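You operate a simulated robot arm through the tools that you are given. There is no shell and no other tool.

The job below is to be done with a simulated robot arm. You get a single attempt, and the scene is never put back.

TASK
Put things in order on the top of the packing bench. At the end: the white yoghurt pot from the top of the packing bench stands where the jar (marked "JAM") stood; the jar from the top of the packing bench stands where the yellow can (marked "SWEETCORN") stood; the red padlock from the top of the packing bench stands where the white yoghurt pot stood; the yellow tub (marked "GEAR") from the top of the packing bench is on the beige box (marked "BOLTS"); the yellow can from the top of the packing bench stands where the yellow tub stood; whatever was shut is shut again. Leave all else as you found it, and nothing knocked over.

Only the result counts: the job must be done as asked and must still hold three seconds after the hand-in. Knocking over, shifting, dropping, spilling or breaking anything else fails it.

THE ROBOT
A 6-joint arm with a two-finger gripper, fixed in place. Base frame: the origin is at the foot of the arm, x ahead of it, y to its left, z up; the work surface is at about z = 0. Readings come in m, rad, newtons and seconds.
With the tool pointing down near the work surface it reaches from about 0.24 to 0.62 m from the base axis. Its first joint turns from -1.152 to 1.152 rad. Payload 1.37 kg.
Tool frame: the origin (TCP) lies between the finger pads and is the grasp point; the fingertips stand 0.022 m ahead of it; z points along the fingers, y is the line along which they close. The gripper opens to 0.092 m; its body begins 0.065 m behind the TCP.
Orientation is told as [roll, pitch, yaw] about the base's x, y, z axes, in that order, counted from this pose: with the fingers straight down and closing along the base's y, the tool's x points along the base's -x, its y along +y and its z along -z.

THE INTERFACE
- The arm moves only by the tool jog_arm. Its argument "deltas" is a list of rows, each a list of 2 entries, a list of its own where there are three numbers: the shift along the base's x, y, z in units of 50 mm (1.0 is 50 mm), then the turn, a rotation vector about the base's x, y, z in units of 5 degrees (1.0 is 5 degrees). In form: [[[tx, ty, tz], [wx, wy, wz]], ...]. A call has 1 to 20 rows; each row shifts and turns the commanded pose from where the row before left it. "grip" is the gripper command, from -1 (fully open) to 1 (shut), values between in proportion, set as the call begins (left out, the last holds). A call with a number of a shift or a turn outside -1 to 1 is refused whole. A row lasts 0.2 s, in which the tool goes at most 0.05 m and 0.15 rad; a call with a longer step from one row to the next is refused whole, and so is a gripper value outside its range. Where a pose cannot be reached the arm comes as near as it can. A force on the tool above 40 N (or 10 N above the force at the start of the call, whichever is more), or a blocked arm, ends the call early, and 0.2 s more pass. Each finger travels about 0.0599 m/s and halts on what it meets, pressing with about 26 N; the grip force reading is that of the motor and also rises with nothing between the fingers. The clock runs only during rows and for 0.2 s after the last one: add rows that do not move to give the fingers time. The reply holds the time, the measured pose of the TCP, the force on the tool along the base axes, the opening and the grip force, in the units named above and with some noise, with the torque about the TCP (base axes, N m) and any sound that the robot's microphone picked up.
- Cameras (640 x 400 px; columns grow to the right, rows downward): "scene" is fixed at [0.0363, -0.4276, 0.5896]; the picture's right is [0.79, -0.61, 0.00], its down [-0.32, -0.41, -0.86] and it looks along [0.52, 0.68, -0.52] (base axes); focal length 341 px, centre (320, 200). "wrist" rides on the gripper at [0.071, 0.019, -0.102] in the tool frame; the picture's right is [-0.26, 0.97, 0.00], its down [-0.75, -0.20, -0.63] and it looks along [-0.60, -0.16, 0.78] (tool axes); focal length 280 px, centre (320, 200). There is no depth. A picture from a camera that has moved, and an enlarged one, comes with that camera's place and axes in the base frame and with its lens.
- capture(camera): a new picture of that camera. It takes no simulated time.
- inspect(camera, box): a new picture of the part [left, top, right, bottom] of that camera's present view, enlarged. It takes no simulated time.
- close_job(): hands the job in; it is judged then, once.

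Nothing tells you positions but the pictures and the camera data. Unless the task says otherwise, let go and move clear before handing in.

The tools are called after "Call:" by a JSON object that holds its "fn" and its "kwargs". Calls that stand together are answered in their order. jog_arm: Moves the arm, as the interface text tells. Its arguments: {"type":"object","properties":{"deltas":{"type":"array","items":{"type":"array"}},"grip":{"type":"number"}},"required":["deltas"]} The other tools are called the same way: capture (camera) takes a picture; inspect (camera, box) takes an enlarged picture of a part of a camera's view; close_job () hands the job in.

At the start:

```text
time_s: 0.0
position: [0.4911, 0.0699, 0.2896]
tcp_rot: [0.001, 0.001, 0.0]
wrist_force: [0.3, -0.1, 0.2]
torque: [0.0, 0.01, 0.0]
finger_gap: 0.0918
grasp_force: 0.0
```

scene: 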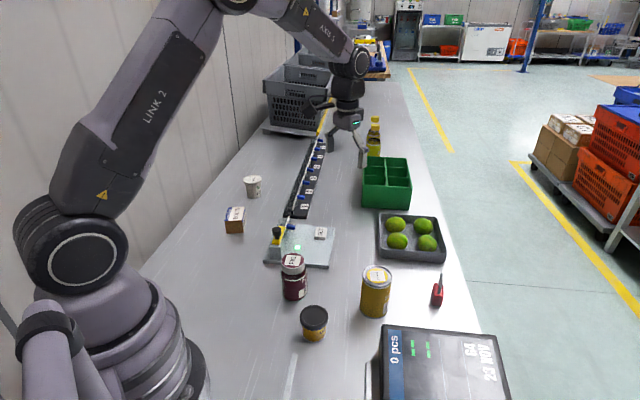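
wrist: 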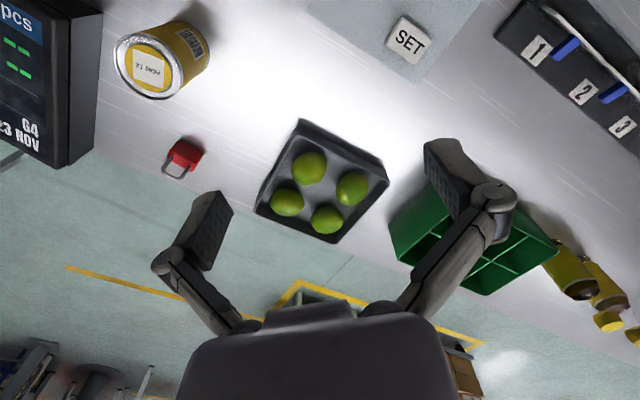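

I see the bench with a yoghurt pot, beige box, jam jar, yellow tub, yellow can, red padlock, a lime tray, a green caddy and a scale. I will first take enlarged pictures to locate everything.

Call:
{"fn": "inspect", "kwargs": {"camera": "scene", "box": [200, 160, 360, 260]}}

Call:
{"fn": "inspect", "kwargs": {"camera": "scene", "box": [260, 240, 420, 340]}}

Call:
{"fn": "inspect", "kwargs": {"camera": "scene", "box": [340, 200, 500, 300]}}

Call:
{"fn": "inspect", "kwargs": {"camera": "scene", "box": [260, 80, 420, 220]}}

Call:
{"fn": "inspect", "kwargs": {"camera": "scene", "box": [340, 280, 540, 400]}}

```text
4.00 times, centred on (280, 210) of scene
camera zoom: at [0.0363, -0.4276, 0.5896], right [0.79, -0.61, 0.0], down [-0.32, -0.41, -0.86], along [0.52, 0.68, -0.52], focal length 1363 px, centre (480, 160)
```

zoom: 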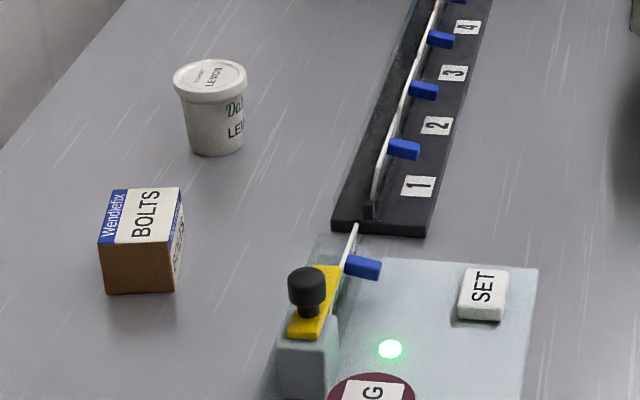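

```text
4.00 times, centred on (340, 290) of scene
camera zoom: at [0.0363, -0.4276, 0.5896], right [0.79, -0.61, 0.0], down [-0.32, -0.41, -0.86], along [0.52, 0.68, -0.52], focal length 1363 px, centre (240, -160)
```

zoom: 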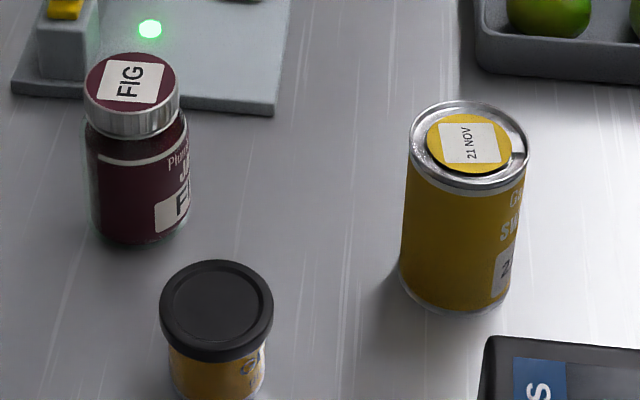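

```text
4.00 times, centred on (420, 250) of scene
camera zoom: at [0.0363, -0.4276, 0.5896], right [0.79, -0.61, 0.0], down [-0.32, -0.41, -0.86], along [0.52, 0.68, -0.52], focal length 1363 px, centre (-80, 0)
```

zoom: 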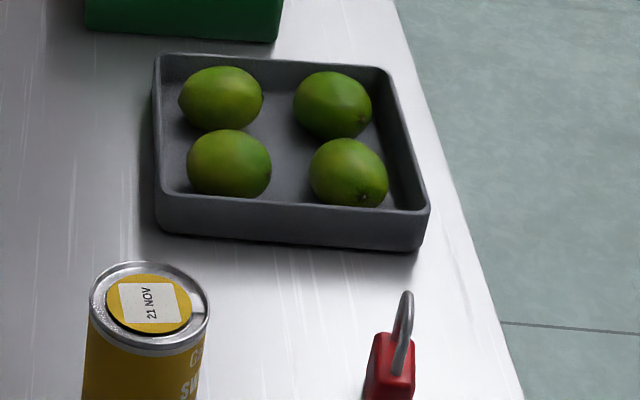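

```text
2.86 times, centred on (340, 150) of scene
camera zoom: at [0.0363, -0.4276, 0.5896], right [0.79, -0.61, 0.0], down [-0.32, -0.41, -0.86], along [0.52, 0.68, -0.52], focal length 974 px, centre (263, 343)
```

zoom: 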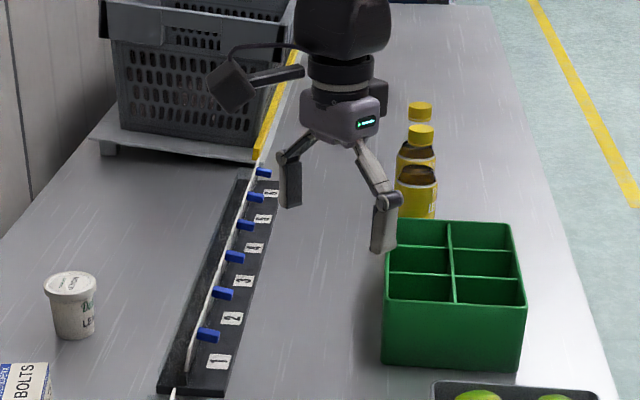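

```text
3.20 times, centred on (440, 340) of scene
camera zoom: at [0.0363, -0.4276, 0.5896], right [0.79, -0.61, 0.0], down [-0.32, -0.41, -0.86], along [0.52, 0.68, -0.52], focal length 1090 px, centre (-64, -248)
```

zoom: 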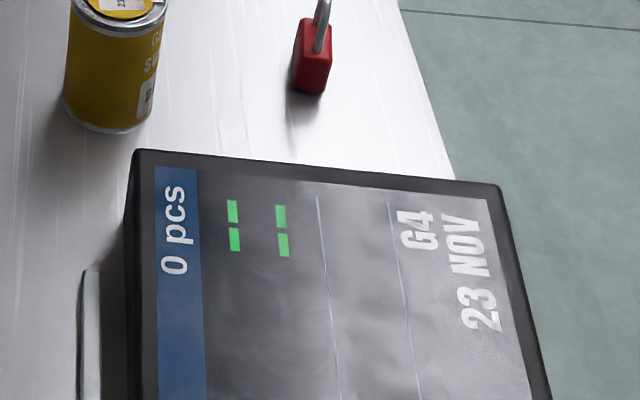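

Most positions can be worked out from these pictures. The padlock's pose and the tub's base need a closer look.

Call:
{"fn": "inspect", "kwargs": {"camera": "scene", "box": [400, 255, 480, 315]}}

Call:
{"fn": "inspect", "kwargs": {"camera": "wrist", "box": [140, 110, 240, 210]}}

Call:
{"fn": "inspect", "kwargs": {"camera": "scene", "box": [270, 290, 370, 360]}}

Call:
{"fn": "inspect", "kwargs": {"camera": "scene", "box": [240, 200, 360, 280]}}

```text
6.67 times, centred on (440, 285) of scene
camera zoom: at [0.0363, -0.4276, 0.5896], right [0.79, -0.61, 0.0], down [-0.32, -0.41, -0.86], along [0.52, 0.68, -0.52], focal length 2272 px, centre (-480, -367)
```

zoom: 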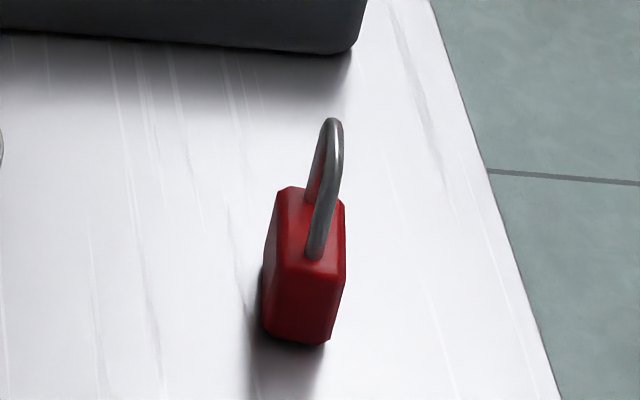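

```text
4.00 times, centred on (190, 160) of wrist
camera zoom: at [0.4205, 0.0899, 0.3909], right [0.26, 0.97, 0.0], down [0.75, -0.2, 0.63], along [0.6, -0.16, -0.78], focal length 1122 px, centre (840, 360)
```

zoom: 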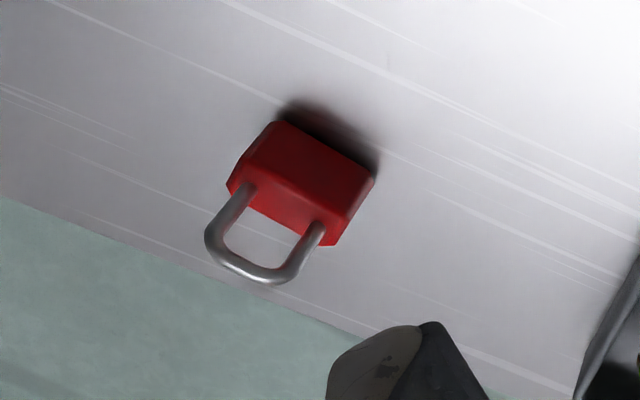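

```text
5.71 times, centred on (320, 325) of scene
camera zoom: at [0.0363, -0.4276, 0.5896], right [0.79, -0.61, 0.0], down [-0.32, -0.41, -0.86], along [0.52, 0.68, -0.52], focal length 1947 px, centre (320, -514)
```

zoom: 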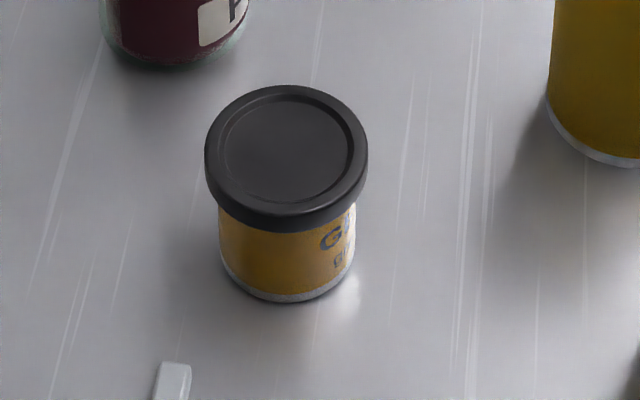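

```text
5.00 times, centred on (300, 240) of scene
camera zoom: at [0.0363, -0.4276, 0.5896], right [0.79, -0.61, 0.0], down [-0.32, -0.41, -0.86], along [0.52, 0.68, -0.52], focal length 1704 px, centre (420, 0)
```

zoom: 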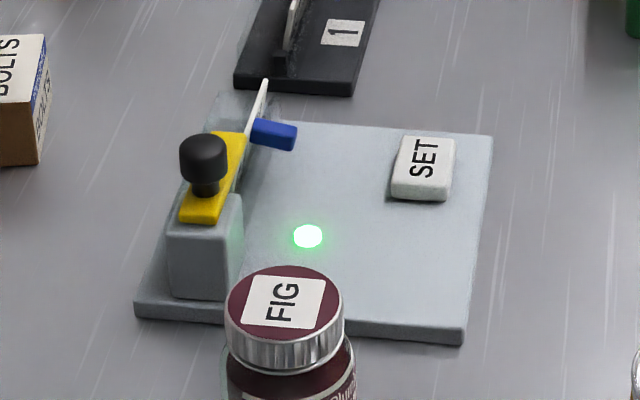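

The padlock stands upright, its long side about 36° from x, near (0.572, -0.162). I put the tub at about (0.303, -0.064), the can at (0.443, -0.091), the jar at (0.334, 0.051), the box at (0.343, 0.371) and the pot at (0.472, 0.497). First I move above the tub and look down at it with the wrist camera.

Call:
{"fn": "jog_arm", "kwargs": {"deltas": [[[-0.627, -0.447, -0.299], [0, 0, 0]], [[-0.627, -0.447, -0.299], [0, 0, 0]], [[-0.627, -0.447, -0.299], [0, 0, 0]], [[-0.627, -0.447, -0.299], [0, 0, 0]], [[-0.627, -0.447, -0.299], [0, 0, 0]], [[-0.627, -0.447, -0.299], [0, 0, 0]], [[0, 0, 0], [0, 0, 0]]], "grip": -1}}

Call:
{"fn": "capture", "kwargs": {"camera": "wrist"}}

Call:
{"fn": "capture", "kwargs": {"camera": "scene"}}

```text
time_s: 1.6
position: [0.3014, -0.0645, 0.2012]
tcp_rot: [0.002, 0.0, 0.0]
wrist_force: [-0.9, -0.2, 0.1]
torque: [-0.01, -0.01, 0.04]
finger_gap: 0.0921
grasp_force: 0.2
```

```text
taken
camera wrist: at [0.2316, -0.0449, 0.3025], right [0.26, 0.97, 0.0], down [0.75, -0.2, 0.63], along [0.6, -0.16, -0.78], focal length 280 px, centre (320, 200)
```

wrist: 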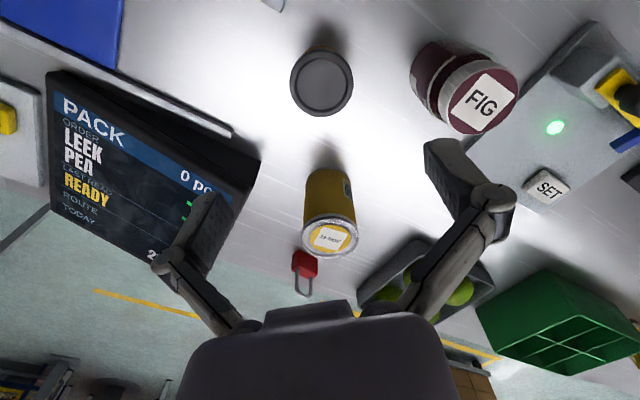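

```text
taken
```

scene: 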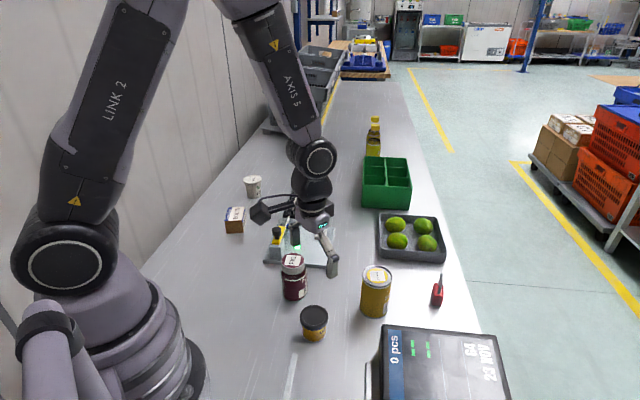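

The wrist view puts the tub at (0.302, -0.062), which agrees with the scene camera. I narrow the fingers a little to stay clear of the jar and go down around the tub's lid.

Call:
{"fn": "jog_arm", "kwargs": {"deltas": [[[0, 0.02, -0.8], [0, 0, 0]], [[0, 0, -0.8], [0, 0, 0]], [[0, 0, -0.7], [0, 0, 0]], [[0, 0, -0.48], [0, 0, 0]], [[0, 0, -0.25], [0, 0, 0]], [[0, 0, -0.25], [0, 0, 0]], [[0, 0, 0], [0, 0, 0]]], "grip": -0.6}}

Call:
{"fn": "capture", "kwargs": {"camera": "wrist"}}

Call:
{"fn": "inspect", "kwargs": {"camera": "scene", "box": [240, 220, 400, 360]}}

```text
time_s: 3.2
position: [0.3045, -0.0626, 0.0355]
tcp_rot: [0.0, 0.003, 0.0]
wrist_force: [-0.6, 0.9, 0.3]
torque: [0.0, 0.03, -0.02]
finger_gap: 0.0736
grasp_force: 0.0
```

```text
taken
camera wrist: at [0.2334, -0.0432, 0.1371], right [0.26, 0.97, 0.0], down [0.75, -0.2, 0.63], along [0.6, -0.16, -0.78], focal length 280 px, centre (320, 200)
```

wrist: 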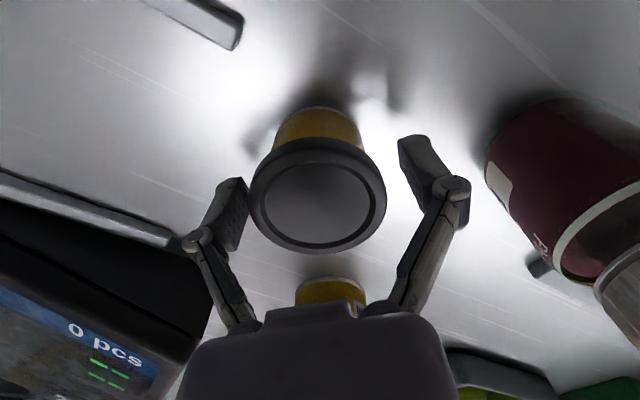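

```text
2.86 times, centred on (320, 290) of scene
camera zoom: at [0.0363, -0.4276, 0.5896], right [0.79, -0.61, 0.0], down [-0.32, -0.41, -0.86], along [0.52, 0.68, -0.52], focal length 974 px, centre (320, -57)
```

zoom: 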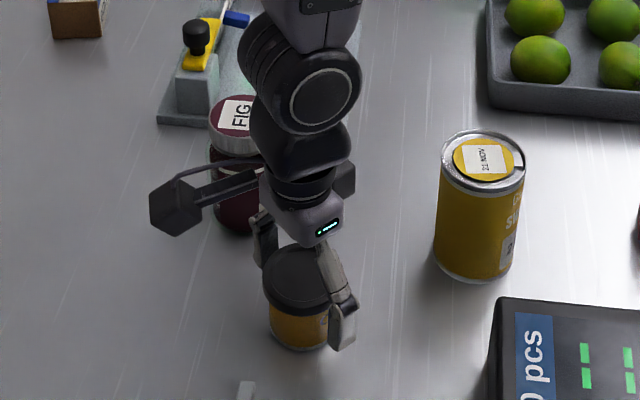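

The tub sits between the fingers, about 2–3 mm nearer the base than the grasp point. I shift slightly and close.

Call:
{"fn": "jog_arm", "kwargs": {"deltas": [[[-0.05, 0.01, 0], [0, 0, 0]], [[0, 0, 0], [0, 0, 0]]], "grip": -0.6}}

Call:
{"fn": "jog_arm", "kwargs": {"deltas": [[[0, 0, 0], [0, 0, 0]], [[0, 0, 0], [0, 0, 0]], [[0, 0, 0], [0, 0, 0]], [[0, 0, 0], [0, 0, 0]], [[0, 0, 0], [0, 0, 0]]], "grip": 1}}

Call:
{"fn": "capture", "kwargs": {"camera": "wrist"}}

```text
time_s: 3.8
position: [0.3004, -0.0626, 0.0356]
tcp_rot: [0.0, 0.001, 0.002]
wrist_force: [0.0, 0.4, 0.6]
torque: [0.01, 0.01, 0.0]
finger_gap: 0.0737
grasp_force: 0.0
```

```text
time_s: 5.0
position: [0.3009, -0.0626, 0.0358]
tcp_rot: [0.0, 0.0, 0.002]
wrist_force: [0.3, -0.6, 0.6]
torque: [0.0, 0.02, 0.02]
finger_gap: 0.0569
grasp_force: 26.0
```

```text
taken
camera wrist: at [0.2302, -0.043, 0.1372], right [0.26, 0.97, 0.0], down [0.75, -0.2, 0.63], along [0.6, -0.16, -0.78], focal length 280 px, centre (320, 200)
```

wrist: 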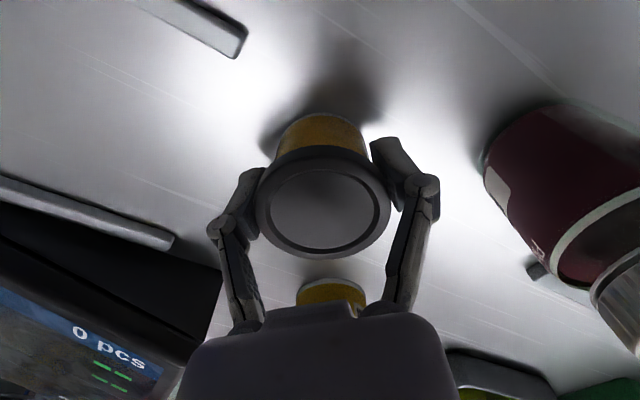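

The tub is held (gap 57 mm, full force). I lift it and carry it over to the beige box, staying high.

Call:
{"fn": "jog_arm", "kwargs": {"deltas": [[[0, 0, 0.3], [0, 0, 0]], [[0, 0, 0.6], [0, 0, 0]], [[0, 0, 0.8], [0, 0, 0]], [[0, 0, 0.8], [0, 0, 0]], [[0, 0, 0.8], [0, 0, 0]], [[0, 0, 0], [0, 0, 0]]], "grip": 1}}

Call:
{"fn": "jog_arm", "kwargs": {"deltas": [[[0.07, 0.4, 0], [0, 0, 0]], [[0.07, 0.7, 0], [0, 0, 0]], [[0.07, 0.7, 0], [0, 0, 0]], [[0.07, 0.7, 0], [0, 0, 0]], [[0.07, 0.7, 0], [0, 0, 0]], [[0.07, 0.7, 0], [0, 0, 0]], [[0.07, 0.7, 0], [0, 0, 0]], [[0.07, 0.7, 0], [0, 0, 0]], [[0.07, 0.7, 0], [0, 0, 0]], [[0.07, 0.7, 0], [0, 0, 0]], [[0.07, 0.7, 0], [0, 0, 0]], [[0.07, 0.7, 0], [0, 0, 0]], [[0.01, 0.57, 0], [0, 0, 0]], [[0, 0, 0], [0, 0, 0]], [[0, 0, 0], [0, 0, 0]]], "grip": 1}}

Call:
{"fn": "capture", "kwargs": {"camera": "wrist"}}

Call:
{"fn": "capture", "kwargs": {"camera": "scene"}}

```text
time_s: 6.4
position: [0.3006, -0.0623, 0.2013]
tcp_rot: [-0.001, -0.001, 0.0]
wrist_force: [-0.1, 0.1, -1.5]
torque: [-0.01, 0.0, 0.0]
finger_gap: 0.0577
grasp_force: 25.8
```

```text
time_s: 9.6
position: [0.3419, 0.3697, 0.2025]
tcp_rot: [0.001, -0.002, 0.0]
wrist_force: [-0.7, 0.0, -1.8]
torque: [-0.03, 0.0, 0.02]
finger_gap: 0.0575
grasp_force: 25.7
```

```text
taken
camera wrist: at [0.2721, 0.3898, 0.3031], right [0.26, 0.97, 0.0], down [0.75, -0.2, 0.62], along [0.6, -0.16, -0.78], focal length 280 px, centre (320, 200)
```

wrist: 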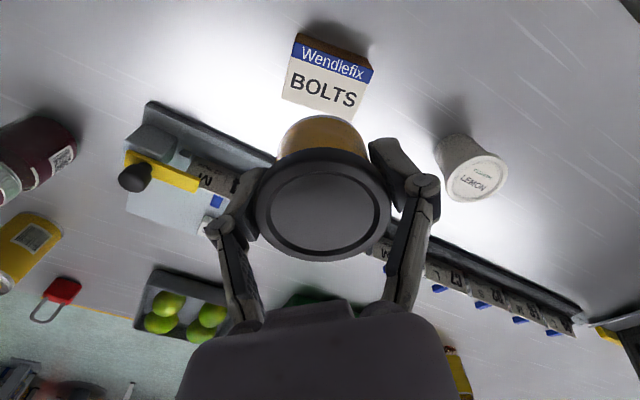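

```text
taken
```

scene: 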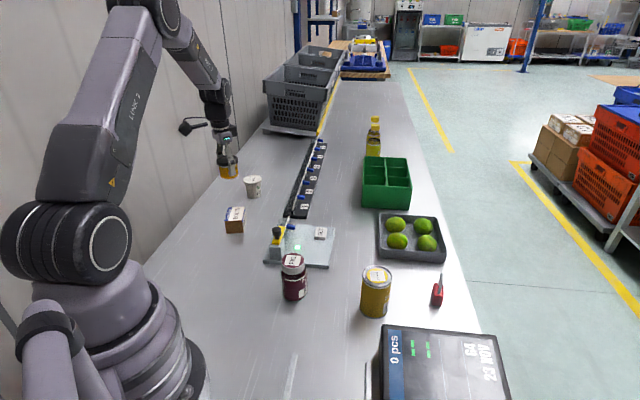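

The tub hangs level over the box area. I zoom in on the box from the wrist camera to fix its centre.

Call:
{"fn": "inspect", "kwargs": {"camera": "wrist", "box": [250, 10, 410, 130]}}

Call:
{"fn": "inspect", "kwargs": {"camera": "wrist", "box": [410, 110, 530, 220]}}

```text
3.33 times, centred on (330, 70) of wrist
camera zoom: at [0.2721, 0.3898, 0.3031], right [0.26, 0.97, 0.0], down [0.75, -0.2, 0.62], along [0.6, -0.16, -0.78], focal length 935 px, centre (287, 633)
```

zoom: 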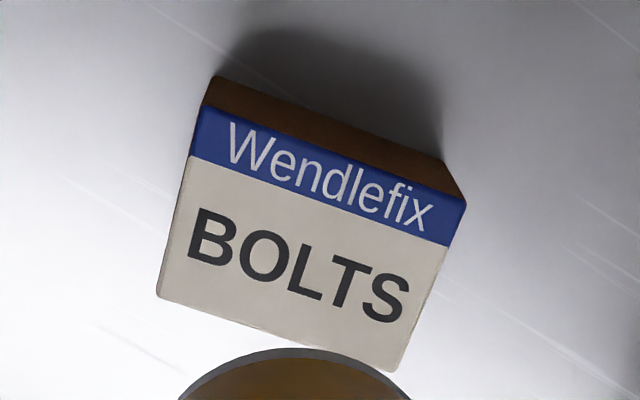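

```text
3.64 times, centred on (470, 165) of wrist
camera zoom: at [0.2721, 0.3898, 0.3031], right [0.26, 0.97, 0.0], down [0.75, -0.2, 0.62], along [0.6, -0.16, -0.78], focal length 1020 px, centre (-226, 327)
```

zoom: 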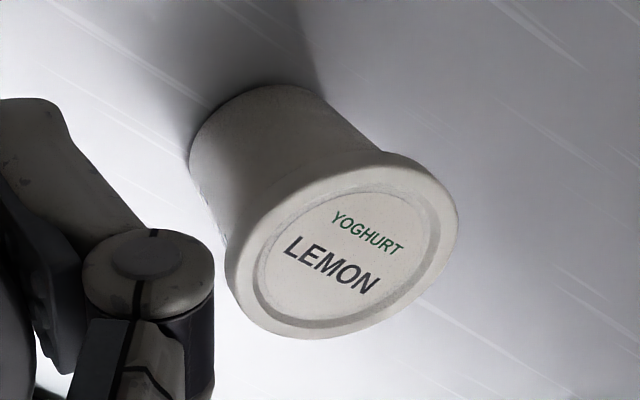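

I put the box's centre at about (0.345, 0.3745) with its top near z = 0.045. I correct sideways and lower to just above it.

Call:
{"fn": "jog_arm", "kwargs": {"deltas": [[[0.04, 0.075, -0.3], [0, 0, 0]], [[0, 0, -0.6], [0, 0, 0]], [[0, 0, -0.6], [0, 0, 0]], [[0, 0, -0.4], [0, 0, 0]], [[0, 0, -0.2], [0, 0, 0]], [[0, 0, -0.12], [0, 0, 0]], [[0, 0, 0], [0, 0, 0]], [[0, 0, 0], [0, 0, 0]]], "grip": 1}}

Call:
{"fn": "inspect", "kwargs": {"camera": "scene", "box": [170, 130, 300, 250]}}

Call:
{"fn": "capture", "kwargs": {"camera": "wrist"}}

```text
time_s: 11.4
position: [0.3433, 0.3751, 0.0918]
tcp_rot: [0.001, 0.0, -0.001]
wrist_force: [0.3, -0.2, -1.3]
torque: [0.0, 0.01, 0.02]
finger_gap: 0.0576
grasp_force: 25.2
```

```text
3.33 times, centred on (235, 190) of scene
camera zoom: at [0.0363, -0.4276, 0.5896], right [0.79, -0.61, 0.0], down [-0.32, -0.41, -0.86], along [0.52, 0.68, -0.52], focal length 1136 px, centre (603, 233)
```

zoom: 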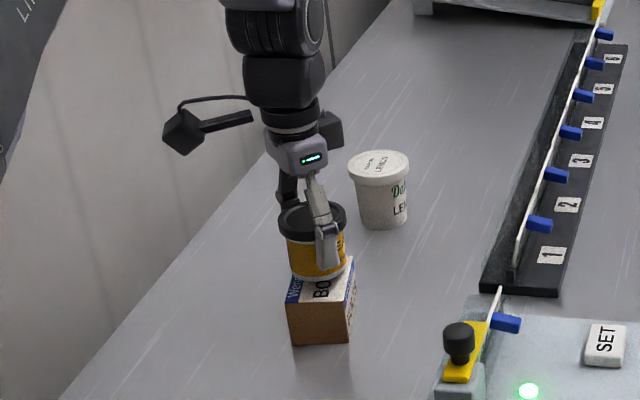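

```text
taken
camera wrist: at [0.2735, 0.3946, 0.192], right [0.26, 0.97, 0.0], down [0.75, -0.2, 0.62], along [0.6, -0.16, -0.78], focal length 280 px, centre (320, 200)
```

wrist: 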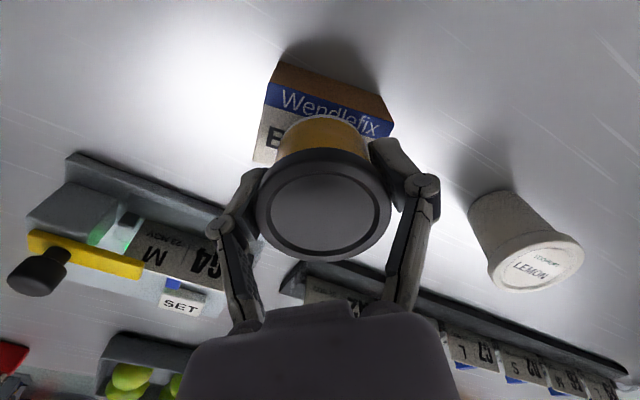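

The tub is centred over the box with about 1 cm to go. I lower slowly while watching the force.

Call:
{"fn": "jog_arm", "kwargs": {"deltas": [[[0.01, 0.01, -0.04], [0, 0, 0]], [[0, 0, -0.04], [0, 0, 0]], [[0, 0, -0.04], [0, 0, 0]], [[0, 0, 0], [0, 0, 0]]], "grip": 1}}

Call:
{"fn": "inspect", "kwargs": {"camera": "scene", "box": [210, 170, 270, 240]}}

```text
time_s: 12.4
position: [0.3453, 0.3765, 0.0841]
tcp_rot: [0.0, -0.001, -0.001]
wrist_force: [-0.2, -0.1, -1.4]
torque: [0.02, 0.03, 0.01]
finger_gap: 0.0572
grasp_force: 25.9
```

```text
5.71 times, centred on (240, 205) of scene
camera zoom: at [0.0363, -0.4276, 0.5896], right [0.79, -0.61, 0.0], down [-0.32, -0.41, -0.86], along [0.52, 0.68, -0.52], focal length 1947 px, centre (777, 171)
```

zoom: 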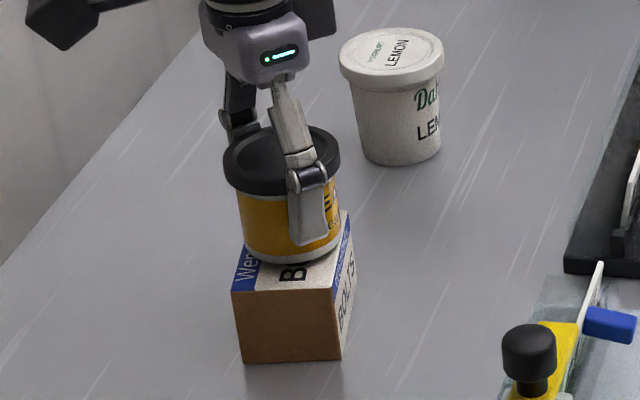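

Almost touching; I continue in 1 mm steps.

Call:
{"fn": "jog_arm", "kwargs": {"deltas": [[[0, 0, -0.02], [0, 0, 0]], [[0, 0, -0.02], [0, 0, 0]], [[0, 0, 0], [0, 0, 0]]], "grip": 1}}

Call:
{"fn": "jog_arm", "kwargs": {"deltas": [[[0, 0, -0.02], [0, 0, 0]], [[0, 0, 0], [0, 0, 0]]], "grip": 1}}

```text
time_s: 13.2
position: [0.3445, 0.3752, 0.0815]
tcp_rot: [0.0, 0.0, -0.002]
wrist_force: [0.0, 0.3, -1.4]
torque: [0.04, 0.01, 0.02]
finger_gap: 0.0571
grasp_force: 25.9
```

```text
time_s: 13.8
position: [0.3438, 0.3754, 0.0815]
tcp_rot: [-0.001, 0.001, 0.0]
wrist_force: [0.1, 0.3, -1.4]
torque: [0.01, 0.06, 0.0]
finger_gap: 0.0575
grasp_force: 25.8
```

Call:
{"fn": "jog_arm", "kwargs": {"deltas": [[[0, 0, -0.02], [0, 0, 0]], [[0, 0, 0], [0, 0, 0]]], "grip": 1}}

Call:
{"fn": "inspect", "kwargs": {"camera": "scene", "box": [210, 170, 270, 240]}}

```text
time_s: 14.4
position: [0.3441, 0.376, 0.0797]
tcp_rot: [0.0, -0.002, 0.0]
wrist_force: [-1.6, -0.6, 2.9]
torque: [-0.06, -0.02, -0.04]
finger_gap: 0.0573
grasp_force: 26.6
```

```text
5.71 times, centred on (240, 205) of scene
camera zoom: at [0.0362, -0.4276, 0.5896], right [0.79, -0.61, 0.0], down [-0.32, -0.41, -0.86], along [0.52, 0.68, -0.52], focal length 1947 px, centre (777, 171)
```

zoom: 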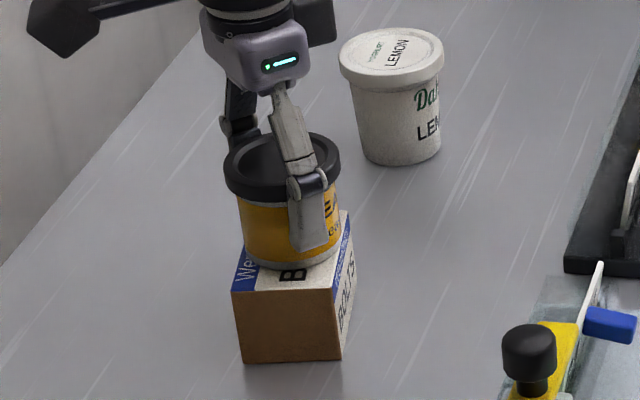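

The force shows the tub is now resting on the box. I open the fingers and rise straight up.

Call:
{"fn": "jog_arm", "kwargs": {"deltas": [[[0, 0, 0], [0, 0, 0]], [[0, 0, 0], [0, 0, 0]], [[0, 0, 0], [0, 0, 0]]], "grip": -0.6}}

Call:
{"fn": "jog_arm", "kwargs": {"deltas": [[[0, 0, 0.2], [0, 0, 0]], [[0, 0, 0.4], [0, 0, 0]], [[0, 0, 0.8], [0, 0, 0]], [[0, 0, 0.8], [0, 0, 0]], [[0, 0, 0.5], [0, 0, 0]], [[0, 0, 0], [0, 0, 0]]], "grip": -0.6}}

Call:
{"fn": "inspect", "kwargs": {"camera": "scene", "box": [200, 150, 300, 250]}}

Call:
{"fn": "capture", "kwargs": {"camera": "wrist"}}

```text
time_s: 15.2
position: [0.3451, 0.3759, 0.0789]
tcp_rot: [0.0, -0.001, 0.001]
wrist_force: [0.2, 0.5, 0.7]
torque: [0.01, 0.01, -0.02]
finger_gap: 0.0734
grasp_force: 0.1
```

```text
time_s: 16.6
position: [0.3418, 0.3751, 0.2159]
tcp_rot: [-0.001, 0.0, 0.001]
wrist_force: [0.2, -0.5, 0.1]
torque: [0.0, 0.0, -0.04]
finger_gap: 0.0736
grasp_force: 0.0
```

```text
4.00 times, centred on (250, 200) of scene
camera zoom: at [0.0363, -0.4276, 0.5896], right [0.79, -0.61, 0.0], down [-0.32, -0.41, -0.86], along [0.52, 0.68, -0.52], focal length 1363 px, centre (600, 200)
```

zoom: 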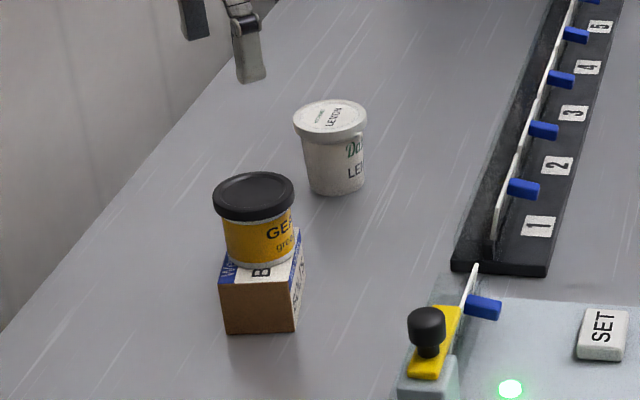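

```text
taken
camera wrist: at [0.2724, 0.3949, 0.3167], right [0.26, 0.97, 0.0], down [0.75, -0.2, 0.62], along [0.6, -0.16, -0.78], focal length 280 px, centre (320, 200)
```

wrist: 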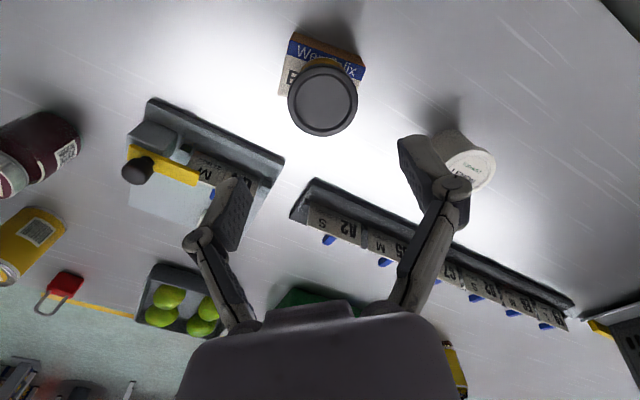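

The tub stands on the box. Next is the can; I move high across to above it and look.

Call:
{"fn": "jog_arm", "kwargs": {"deltas": [[[0.177, -0.847, 0], [0, 0, 0]], [[0.177, -0.847, 0], [0, 0, 0]], [[0.177, -0.847, 0], [0, 0, 0]], [[0.177, -0.847, 0], [0, 0, 0]], [[0.177, -0.847, 0], [0, 0, 0]], [[0.177, -0.847, 0], [0, 0, 0]], [[0.177, -0.847, 0], [0, 0, 0]], [[0.177, -0.847, 0], [0, 0, 0]], [[0.177, -0.847, 0], [0, 0, 0]], [[0.177, -0.847, 0], [0, 0, 0]], [[0.177, -0.847, 0], [0, 0, 0]], [[0, 0, 0], [0, 0, 0]], [[0, 0, 0], [0, 0, 0]]], "grip": -0.6}}

Call:
{"fn": "capture", "kwargs": {"camera": "wrist"}}

Call:
{"fn": "capture", "kwargs": {"camera": "scene"}}

```text
time_s: 19.4
position: [0.4433, -0.0915, 0.2153]
tcp_rot: [-0.001, 0.001, -0.002]
wrist_force: [0.2, -0.3, -0.2]
torque: [-0.03, 0.02, 0.02]
finger_gap: 0.0734
grasp_force: 0.0
```

```text
taken
camera wrist: at [0.3733, -0.0716, 0.3163], right [0.26, 0.97, 0.0], down [0.75, -0.2, 0.63], along [0.6, -0.16, -0.78], focal length 280 px, centre (320, 200)
```

wrist: 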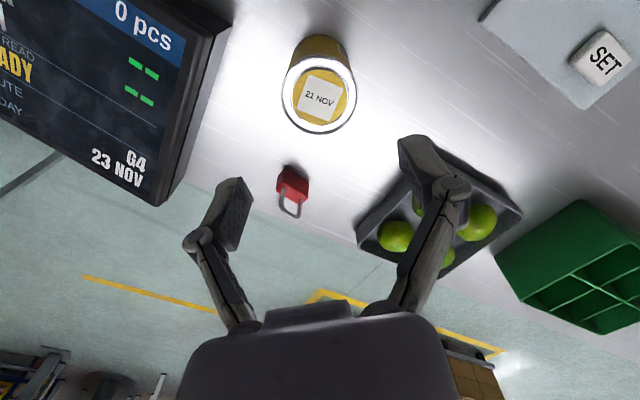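

```text
taken
```

scene: 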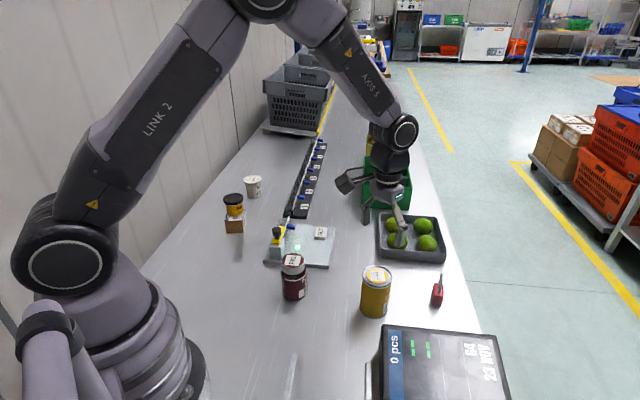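

The wrist view puts the can at (0.444, -0.0915), right below the tool. I descend around it.

Call:
{"fn": "jog_arm", "kwargs": {"deltas": [[[0.02, -0.01, -0.6], [0, 0, 0]], [[0, 0, -0.8], [0, 0, 0]], [[0, 0, -0.7], [0, 0, 0]], [[0, 0, -0.5], [0, 0, 0]], [[0, 0, -0.4], [0, 0, 0]], [[0, 0, -0.3], [0, 0, 0]], [[0, 0, 0], [0, 0, 0]]], "grip": -0.6}}

Call:
{"fn": "capture", "kwargs": {"camera": "wrist"}}

Call:
{"fn": "inspect", "kwargs": {"camera": "scene", "box": [320, 220, 440, 330]}}

```text
time_s: 21.0
position: [0.4435, -0.0908, 0.0506]
tcp_rot: [-0.001, -0.004, 0.001]
wrist_force: [-0.4, -4.2, 22.5]
torque: [-0.43, 0.02, 0.03]
finger_gap: 0.078
grasp_force: 25.9
```

```text
taken
camera wrist: at [0.3737, -0.0723, 0.1525], right [0.26, 0.97, 0.0], down [0.75, -0.2, 0.63], along [0.61, -0.16, -0.78], focal length 280 px, centre (320, 200)
```

wrist: 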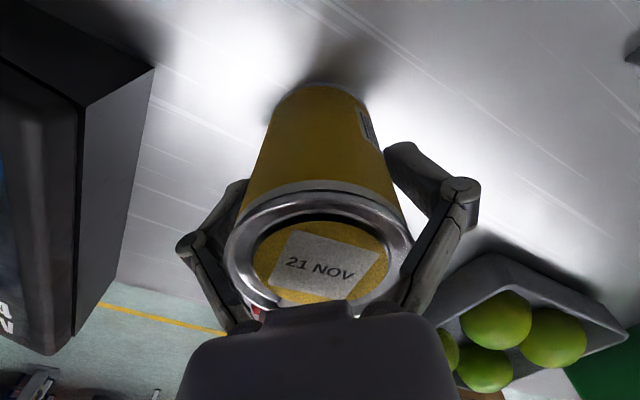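

```text
3.64 times, centred on (380, 275) of scene
camera zoom: at [0.0361, -0.4276, 0.5896], right [0.79, -0.61, 0.0], down [-0.32, -0.41, -0.86], along [0.53, 0.68, -0.52], focal length 1239 px, centre (102, -73)
```

zoom: 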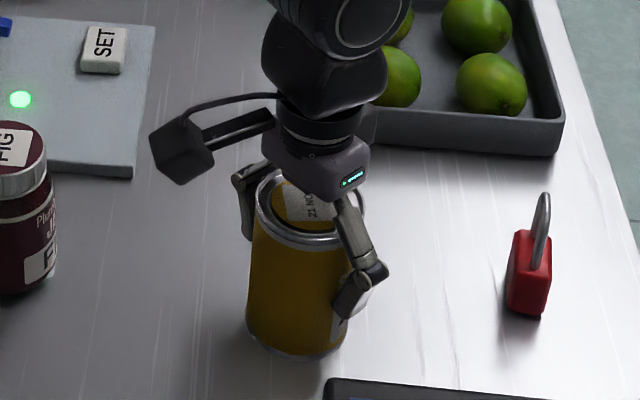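

The force reading shows the can's rim is wedged between the upper finger links, so I have gone too deep. I open fully to release it, then rise 2 cm.

Call:
{"fn": "jog_arm", "kwargs": {"deltas": [[[0, 0, 0], [0, 0, 0]], [[0, 0, 0], [0, 0, 0]]], "grip": -1}}

Call:
{"fn": "jog_arm", "kwargs": {"deltas": [[[0, 0, 0.1], [0, 0, 0]], [[0, 0, 0.2], [0, 0, 0]], [[0, 0, 0.2], [0, 0, 0]], [[0, 0, 0], [0, 0, 0]]], "grip": -1}}

Call:
{"fn": "capture", "kwargs": {"camera": "wrist"}}

Call:
{"fn": "inspect", "kwargs": {"camera": "scene", "box": [320, 220, 440, 330]}}

```text
time_s: 21.6
position: [0.4431, -0.0913, 0.0494]
tcp_rot: [0.0, 0.002, 0.0]
wrist_force: [-0.3, 0.6, -0.8]
torque: [-0.01, 0.01, -0.01]
finger_gap: 0.0916
grasp_force: 0.1
```

```text
time_s: 22.6
position: [0.4431, -0.0905, 0.0745]
tcp_rot: [0.001, 0.0, 0.0]
wrist_force: [0.7, 0.2, -0.4]
torque: [0.02, -0.02, -0.01]
finger_gap: 0.0918
grasp_force: 0.0
```

```text
taken
camera wrist: at [0.3728, -0.0719, 0.1768], right [0.26, 0.97, 0.0], down [0.75, -0.2, 0.63], along [0.6, -0.16, -0.78], focal length 280 px, centre (320, 200)
```

wrist: 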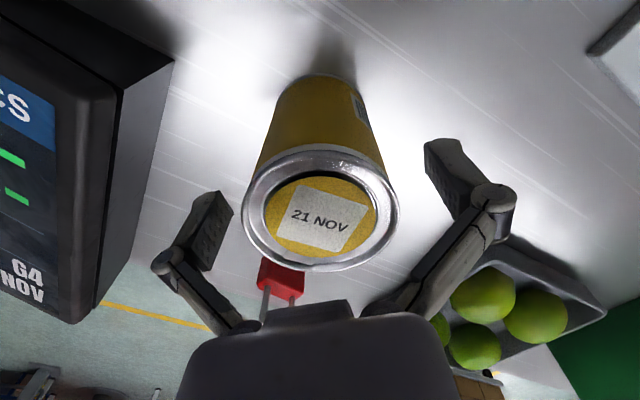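

```text
3.64 times, centred on (380, 275) of scene
camera zoom: at [0.0363, -0.4276, 0.5896], right [0.79, -0.61, 0.0], down [-0.32, -0.41, -0.86], along [0.52, 0.68, -0.52], focal length 1239 px, centre (102, -73)
```

zoom: 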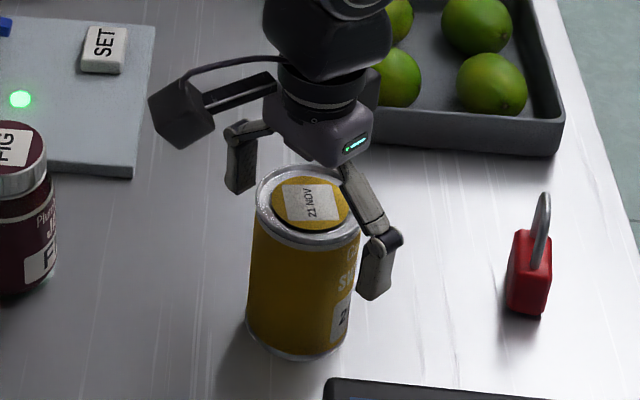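

The can is unharmed and in its place. I now grip it near the top, rim between the pads.

Call:
{"fn": "jog_arm", "kwargs": {"deltas": [[[0, 0, 0], [0, 0, 0]], [[0, 0, 0], [0, 0, 0]], [[0, 0, 0], [0, 0, 0]], [[0, 0, 0], [0, 0, 0]], [[0, 0, 0], [0, 0, 0]]], "grip": 1}}

Call:
{"fn": "capture", "kwargs": {"camera": "wrist"}}

Call:
{"fn": "inspect", "kwargs": {"camera": "scene", "box": [320, 220, 440, 330]}}

```text
time_s: 23.8
position: [0.4426, -0.0902, 0.076]
tcp_rot: [-0.001, 0.001, -0.001]
wrist_force: [-2.7, -2.6, 11.0]
torque: [-0.07, 0.13, 0.02]
finger_gap: 0.0593
grasp_force: 25.8
```

```text
taken
camera wrist: at [0.3729, -0.072, 0.1771], right [0.26, 0.97, 0.0], down [0.75, -0.2, 0.63], along [0.6, -0.16, -0.78], focal length 280 px, centre (320, 200)
```

wrist: 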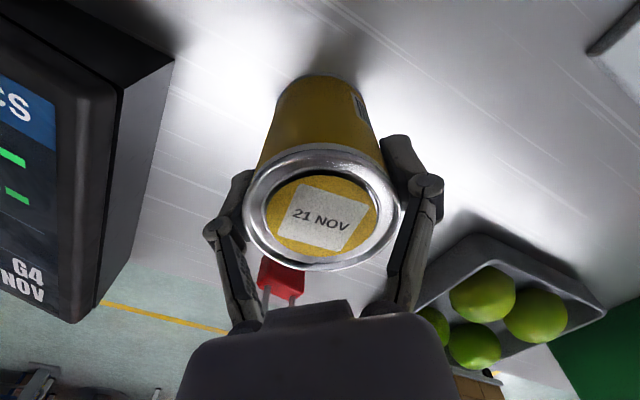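

```text
3.64 times, centred on (380, 275) of scene
camera zoom: at [0.0362, -0.4276, 0.5896], right [0.79, -0.61, 0.0], down [-0.32, -0.41, -0.86], along [0.52, 0.68, -0.52], focal length 1239 px, centre (102, -73)
```

zoom: 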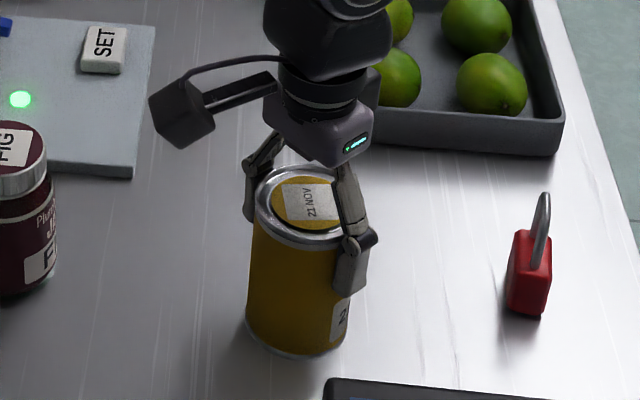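

The gap is 59 mm at full force, with some downward push on the can. I lift a few millimetres to test the hold.

Call:
{"fn": "jog_arm", "kwargs": {"deltas": [[[0, 0, 0.05], [0, 0, 0]], [[0, 0, 0.05], [0, 0, 0]], [[0, 0, 0.1], [0, 0, 0]], [[0, 0, 0], [0, 0, 0]]], "grip": 1}}

Call:
{"fn": "inspect", "kwargs": {"camera": "scene", "box": [320, 220, 440, 330]}}

```text
time_s: 24.8
position: [0.4412, -0.0914, 0.086]
tcp_rot: [-0.001, 0.002, 0.002]
wrist_force: [-0.4, -0.3, -3.4]
torque: [0.04, -0.01, 0.0]
finger_gap: 0.0593
grasp_force: 26.1
```

```text
3.64 times, centred on (380, 275) of scene
camera zoom: at [0.0363, -0.4276, 0.5896], right [0.79, -0.61, 0.0], down [-0.32, -0.41, -0.86], along [0.52, 0.68, -0.52], focal length 1239 px, centre (102, -73)
```

zoom: 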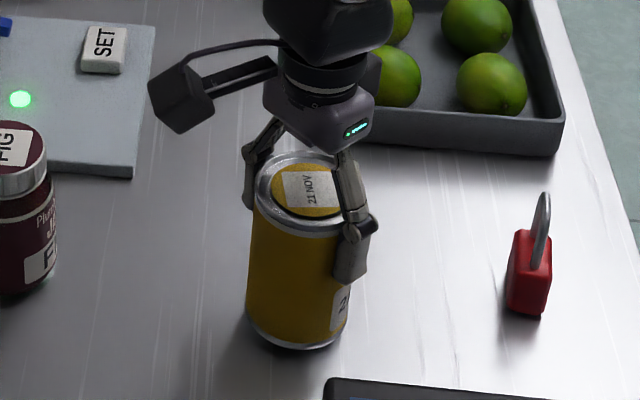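

The can is held securely (about 3.4 N). I lift it high, carry it to where the tub stood, and lower it to just above the bench.

Call:
{"fn": "jog_arm", "kwargs": {"deltas": [[[0, 0, 0.5], [0, 0, 0]], [[0, 0, 0.6], [0, 0, 0]], [[0, 0, 0.6], [0, 0, 0]], [[0, 0, 0.5], [0, 0, 0]], [[-0.3, 0.061, 0], [0, 0, 0]], [[-0.5, 0.101, 0], [0, 0, 0]], [[-0.6, 0.122, 0], [0, 0, 0]], [[-0.6, 0.122, 0], [0, 0, 0]], [[-0.5, 0.101, 0], [0, 0, 0]], [[-0.354, 0.071, 0], [0, 0, 0]], [[0, 0, 0], [0, 0, 0]], [[0, 0, 0], [0, 0, 0]]], "grip": 1}}

Call:
{"fn": "capture", "kwargs": {"camera": "scene"}}

Call:
{"fn": "capture", "kwargs": {"camera": "wrist"}}

```text
time_s: 27.4
position: [0.3004, -0.0613, 0.1949]
tcp_rot: [0.0, -0.002, 0.001]
wrist_force: [0.3, 0.6, -3.8]
torque: [-0.02, 0.03, 0.0]
finger_gap: 0.0596
grasp_force: 26.4
```

```text
taken
```

scene: 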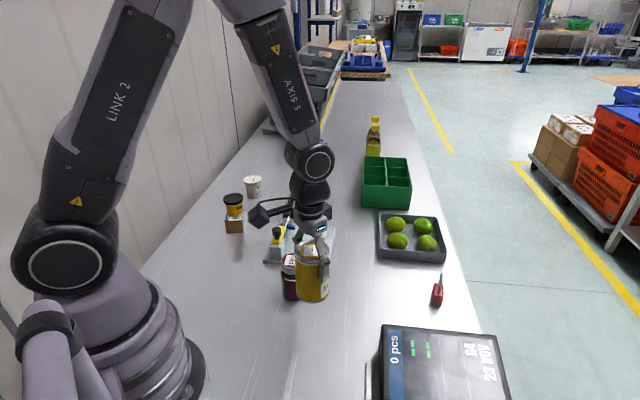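

```text
taken
camera wrist: at [0.2297, -0.0428, 0.2963], right [0.26, 0.97, 0.0], down [0.75, -0.2, 0.63], along [0.6, -0.16, -0.78], focal length 280 px, centre (320, 200)
```

wrist: 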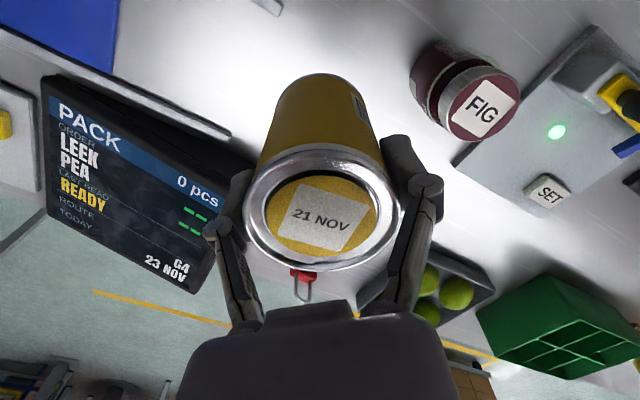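

The can hangs level over the tub's old place. I lower it to a couple of millimetres above the bench.

Call:
{"fn": "jog_arm", "kwargs": {"deltas": [[[0, 0, -0.4], [0, 0, 0]], [[0, 0, -0.6], [0, 0, 0]], [[0, 0, -0.6], [0, 0, 0]], [[0, 0, -0.4], [0, 0, 0]], [[0, 0, -0.2], [0, 0, 0]], [[0, 0, -0.14], [0, 0, 0]], [[0, 0, 0], [0, 0, 0]], [[0, 0, 0], [0, 0, 0]]], "grip": 1}}

Call:
{"fn": "jog_arm", "kwargs": {"deltas": [[[0, 0, -0.02], [0, 0, 0]], [[0, 0, -0.02], [0, 0, 0]], [[0, 0, 0], [0, 0, 0]]], "grip": 1}}

Call:
{"fn": "inspect", "kwargs": {"camera": "scene", "box": [260, 240, 380, 360]}}

```text
time_s: 29.2
position: [0.3008, -0.0615, 0.0775]
tcp_rot: [-0.001, 0.0, 0.0]
wrist_force: [0.1, 0.8, -2.6]
torque: [-0.01, 0.01, 0.01]
finger_gap: 0.0593
grasp_force: 25.9
```

```text
time_s: 30.0
position: [0.3007, -0.0626, 0.0762]
tcp_rot: [0.0, 0.0, -0.001]
wrist_force: [0.2, 1.0, -2.8]
torque: [0.03, 0.01, -0.03]
finger_gap: 0.0595
grasp_force: 25.6
```

```text
3.33 times, centred on (320, 300) of scene
camera zoom: at [0.0363, -0.4276, 0.5896], right [0.79, -0.61, 0.0], down [-0.32, -0.41, -0.86], along [0.52, 0.68, -0.52], focal length 1136 px, centre (320, -133)
```

zoom: 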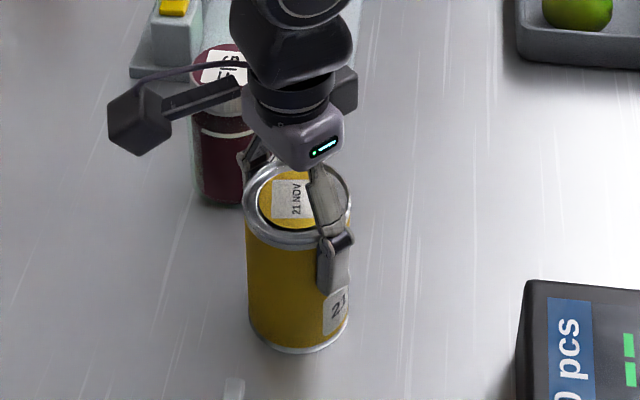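

Call:
{"fn": "jog_arm", "kwargs": {"deltas": [[[0, 0, -0.02], [0, 0, 0]], [[0, 0, 0], [0, 0, 0]]], "grip": 1}}

Call:
{"fn": "jog_arm", "kwargs": {"deltas": [[[0, 0, -0.02], [0, 0, 0]], [[0, 0, 0], [0, 0, 0]]], "grip": 1}}

```text
time_s: 30.6
position: [0.3, -0.0617, 0.0753]
tcp_rot: [0.0, 0.0, 0.002]
wrist_force: [-2.8, -0.9, 7.5]
torque: [-0.05, -0.07, 0.01]
finger_gap: 0.0593
grasp_force: 26.5
```

```text
time_s: 31.2
position: [0.301, -0.0635, 0.0744]
tcp_rot: [-0.001, -0.001, 0.001]
wrist_force: [-5.1, 0.1, 20.3]
torque: [-0.03, -0.01, 0.02]
finger_gap: 0.0597
grasp_force: 25.8
```

The can is on the bench. I ease off 1 mm, open, and rise clear.

Call:
{"fn": "jog_arm", "kwargs": {"deltas": [[[0, 0, 0.024], [0, 0, 0]], [[0, 0, 0], [0, 0, 0]]], "grip": 1}}

Call:
{"fn": "jog_arm", "kwargs": {"deltas": [[[0, 0, 0], [0, 0, 0]], [[0, 0, 0], [0, 0, 0]], [[0, 0, 0], [0, 0, 0]]], "grip": -0.8}}

Call:
{"fn": "jog_arm", "kwargs": {"deltas": [[[0, 0, 0.2], [0, 0, 0]], [[0, 0, 0.4], [0, 0, 0]], [[0, 0, 0.8], [0, 0, 0]], [[0, 0, 0.8], [0, 0, 0]], [[0, 0, 0.5], [0, 0, 0]], [[0, 0, 0], [0, 0, 0]]], "grip": -0.8}}

Call:
{"fn": "capture", "kwargs": {"camera": "wrist"}}

Call:
{"fn": "capture", "kwargs": {"camera": "scene"}}

```text
time_s: 31.8
position: [0.3001, -0.0623, 0.0746]
tcp_rot: [0.002, 0.001, 0.001]
wrist_force: [0.6, 0.8, -2.7]
torque: [0.0, 0.0, -0.02]
finger_gap: 0.0594
grasp_force: 26.1
```

```text
time_s: 32.6
position: [0.2995, -0.0633, 0.0758]
tcp_rot: [0.001, -0.002, 0.0]
wrist_force: [-0.4, -0.4, -0.2]
torque: [0.01, 0.01, 0.0]
finger_gap: 0.0831
grasp_force: 0.1
```

```text
time_s: 34.0
position: [0.2999, -0.0626, 0.2099]
tcp_rot: [0.0, -0.001, -0.002]
wrist_force: [0.2, 0.9, -0.4]
torque: [0.01, 0.01, -0.02]
finger_gap: 0.0827
grasp_force: 0.1
```

```text
taken
camera wrist: at [0.2288, -0.0432, 0.3119], right [0.26, 0.97, 0.0], down [0.75, -0.2, 0.63], along [0.6, -0.16, -0.78], focal length 280 px, centre (320, 200)
```

wrist: 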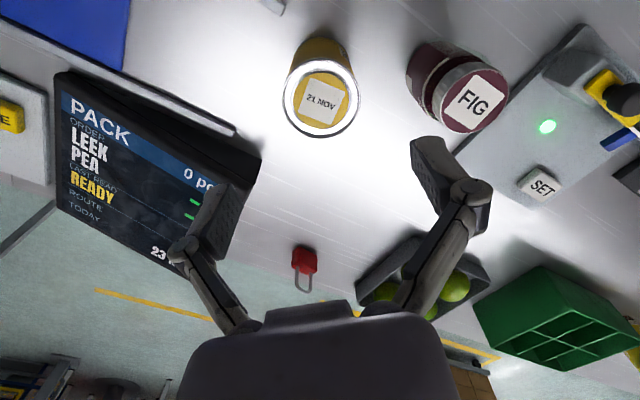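

```text
taken
```

scene: 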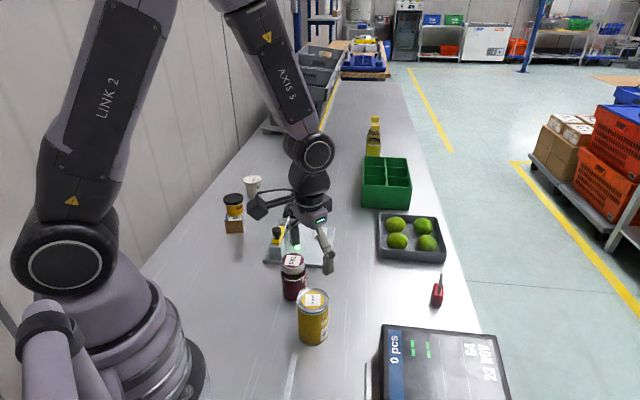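

The can stands where the tub was, at about (0.300, -0.063). Next I move above the jam jar.

Call:
{"fn": "jog_arm", "kwargs": {"deltas": [[[0.215, 0.773, 0], [0, 0, 0]], [[0.215, 0.773, 0], [0, 0, 0]], [[0.215, 0.773, 0], [0, 0, 0]], [[0, 0, 0], [0, 0, 0]], [[0, 0, 0], [0, 0, 0]]], "grip": -0.8}}

Call:
{"fn": "inspect", "kwargs": {"camera": "wrist", "box": [240, 0, 480, 150]}}

Call:
{"fn": "capture", "kwargs": {"camera": "wrist"}}

```text
time_s: 35.2
position: [0.331, 0.0535, 0.2091]
tcp_rot: [-0.002, -0.001, 0.0]
wrist_force: [0.3, -0.1, -0.5]
torque: [0.01, 0.02, 0.03]
finger_gap: 0.0827
grasp_force: 0.0
```

```text
2.67 times, centred on (360, 75) of wrist
camera zoom: at [0.2614, 0.0729, 0.3112], right [0.26, 0.97, 0.0], down [0.75, -0.2, 0.63], along [0.6, -0.16, -0.78], focal length 748 px, centre (213, 533)
```

zoom: 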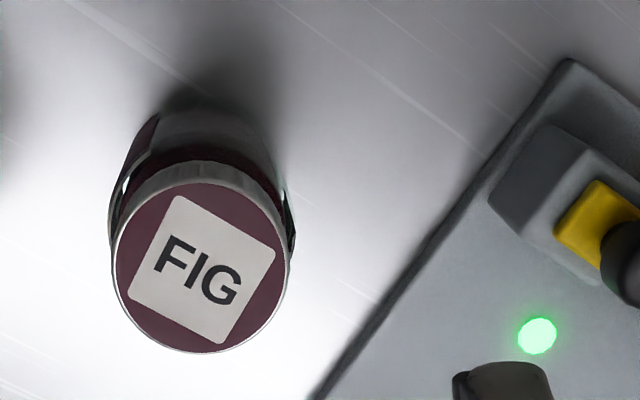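

```text
taken
camera wrist: at [0.2614, 0.0729, 0.3112], right [0.26, 0.97, 0.0], down [0.75, -0.2, 0.63], along [0.6, -0.16, -0.78], focal length 280 px, centre (320, 200)
```

wrist: 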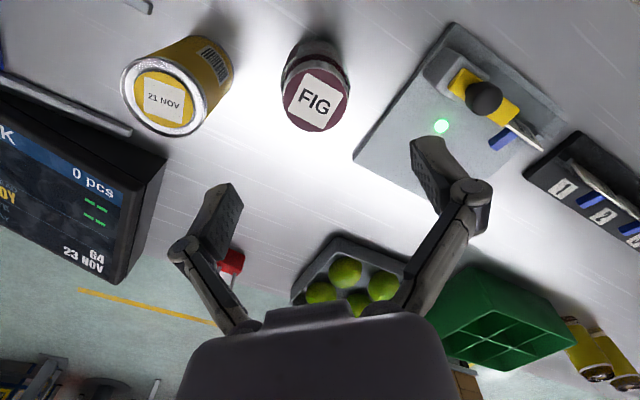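

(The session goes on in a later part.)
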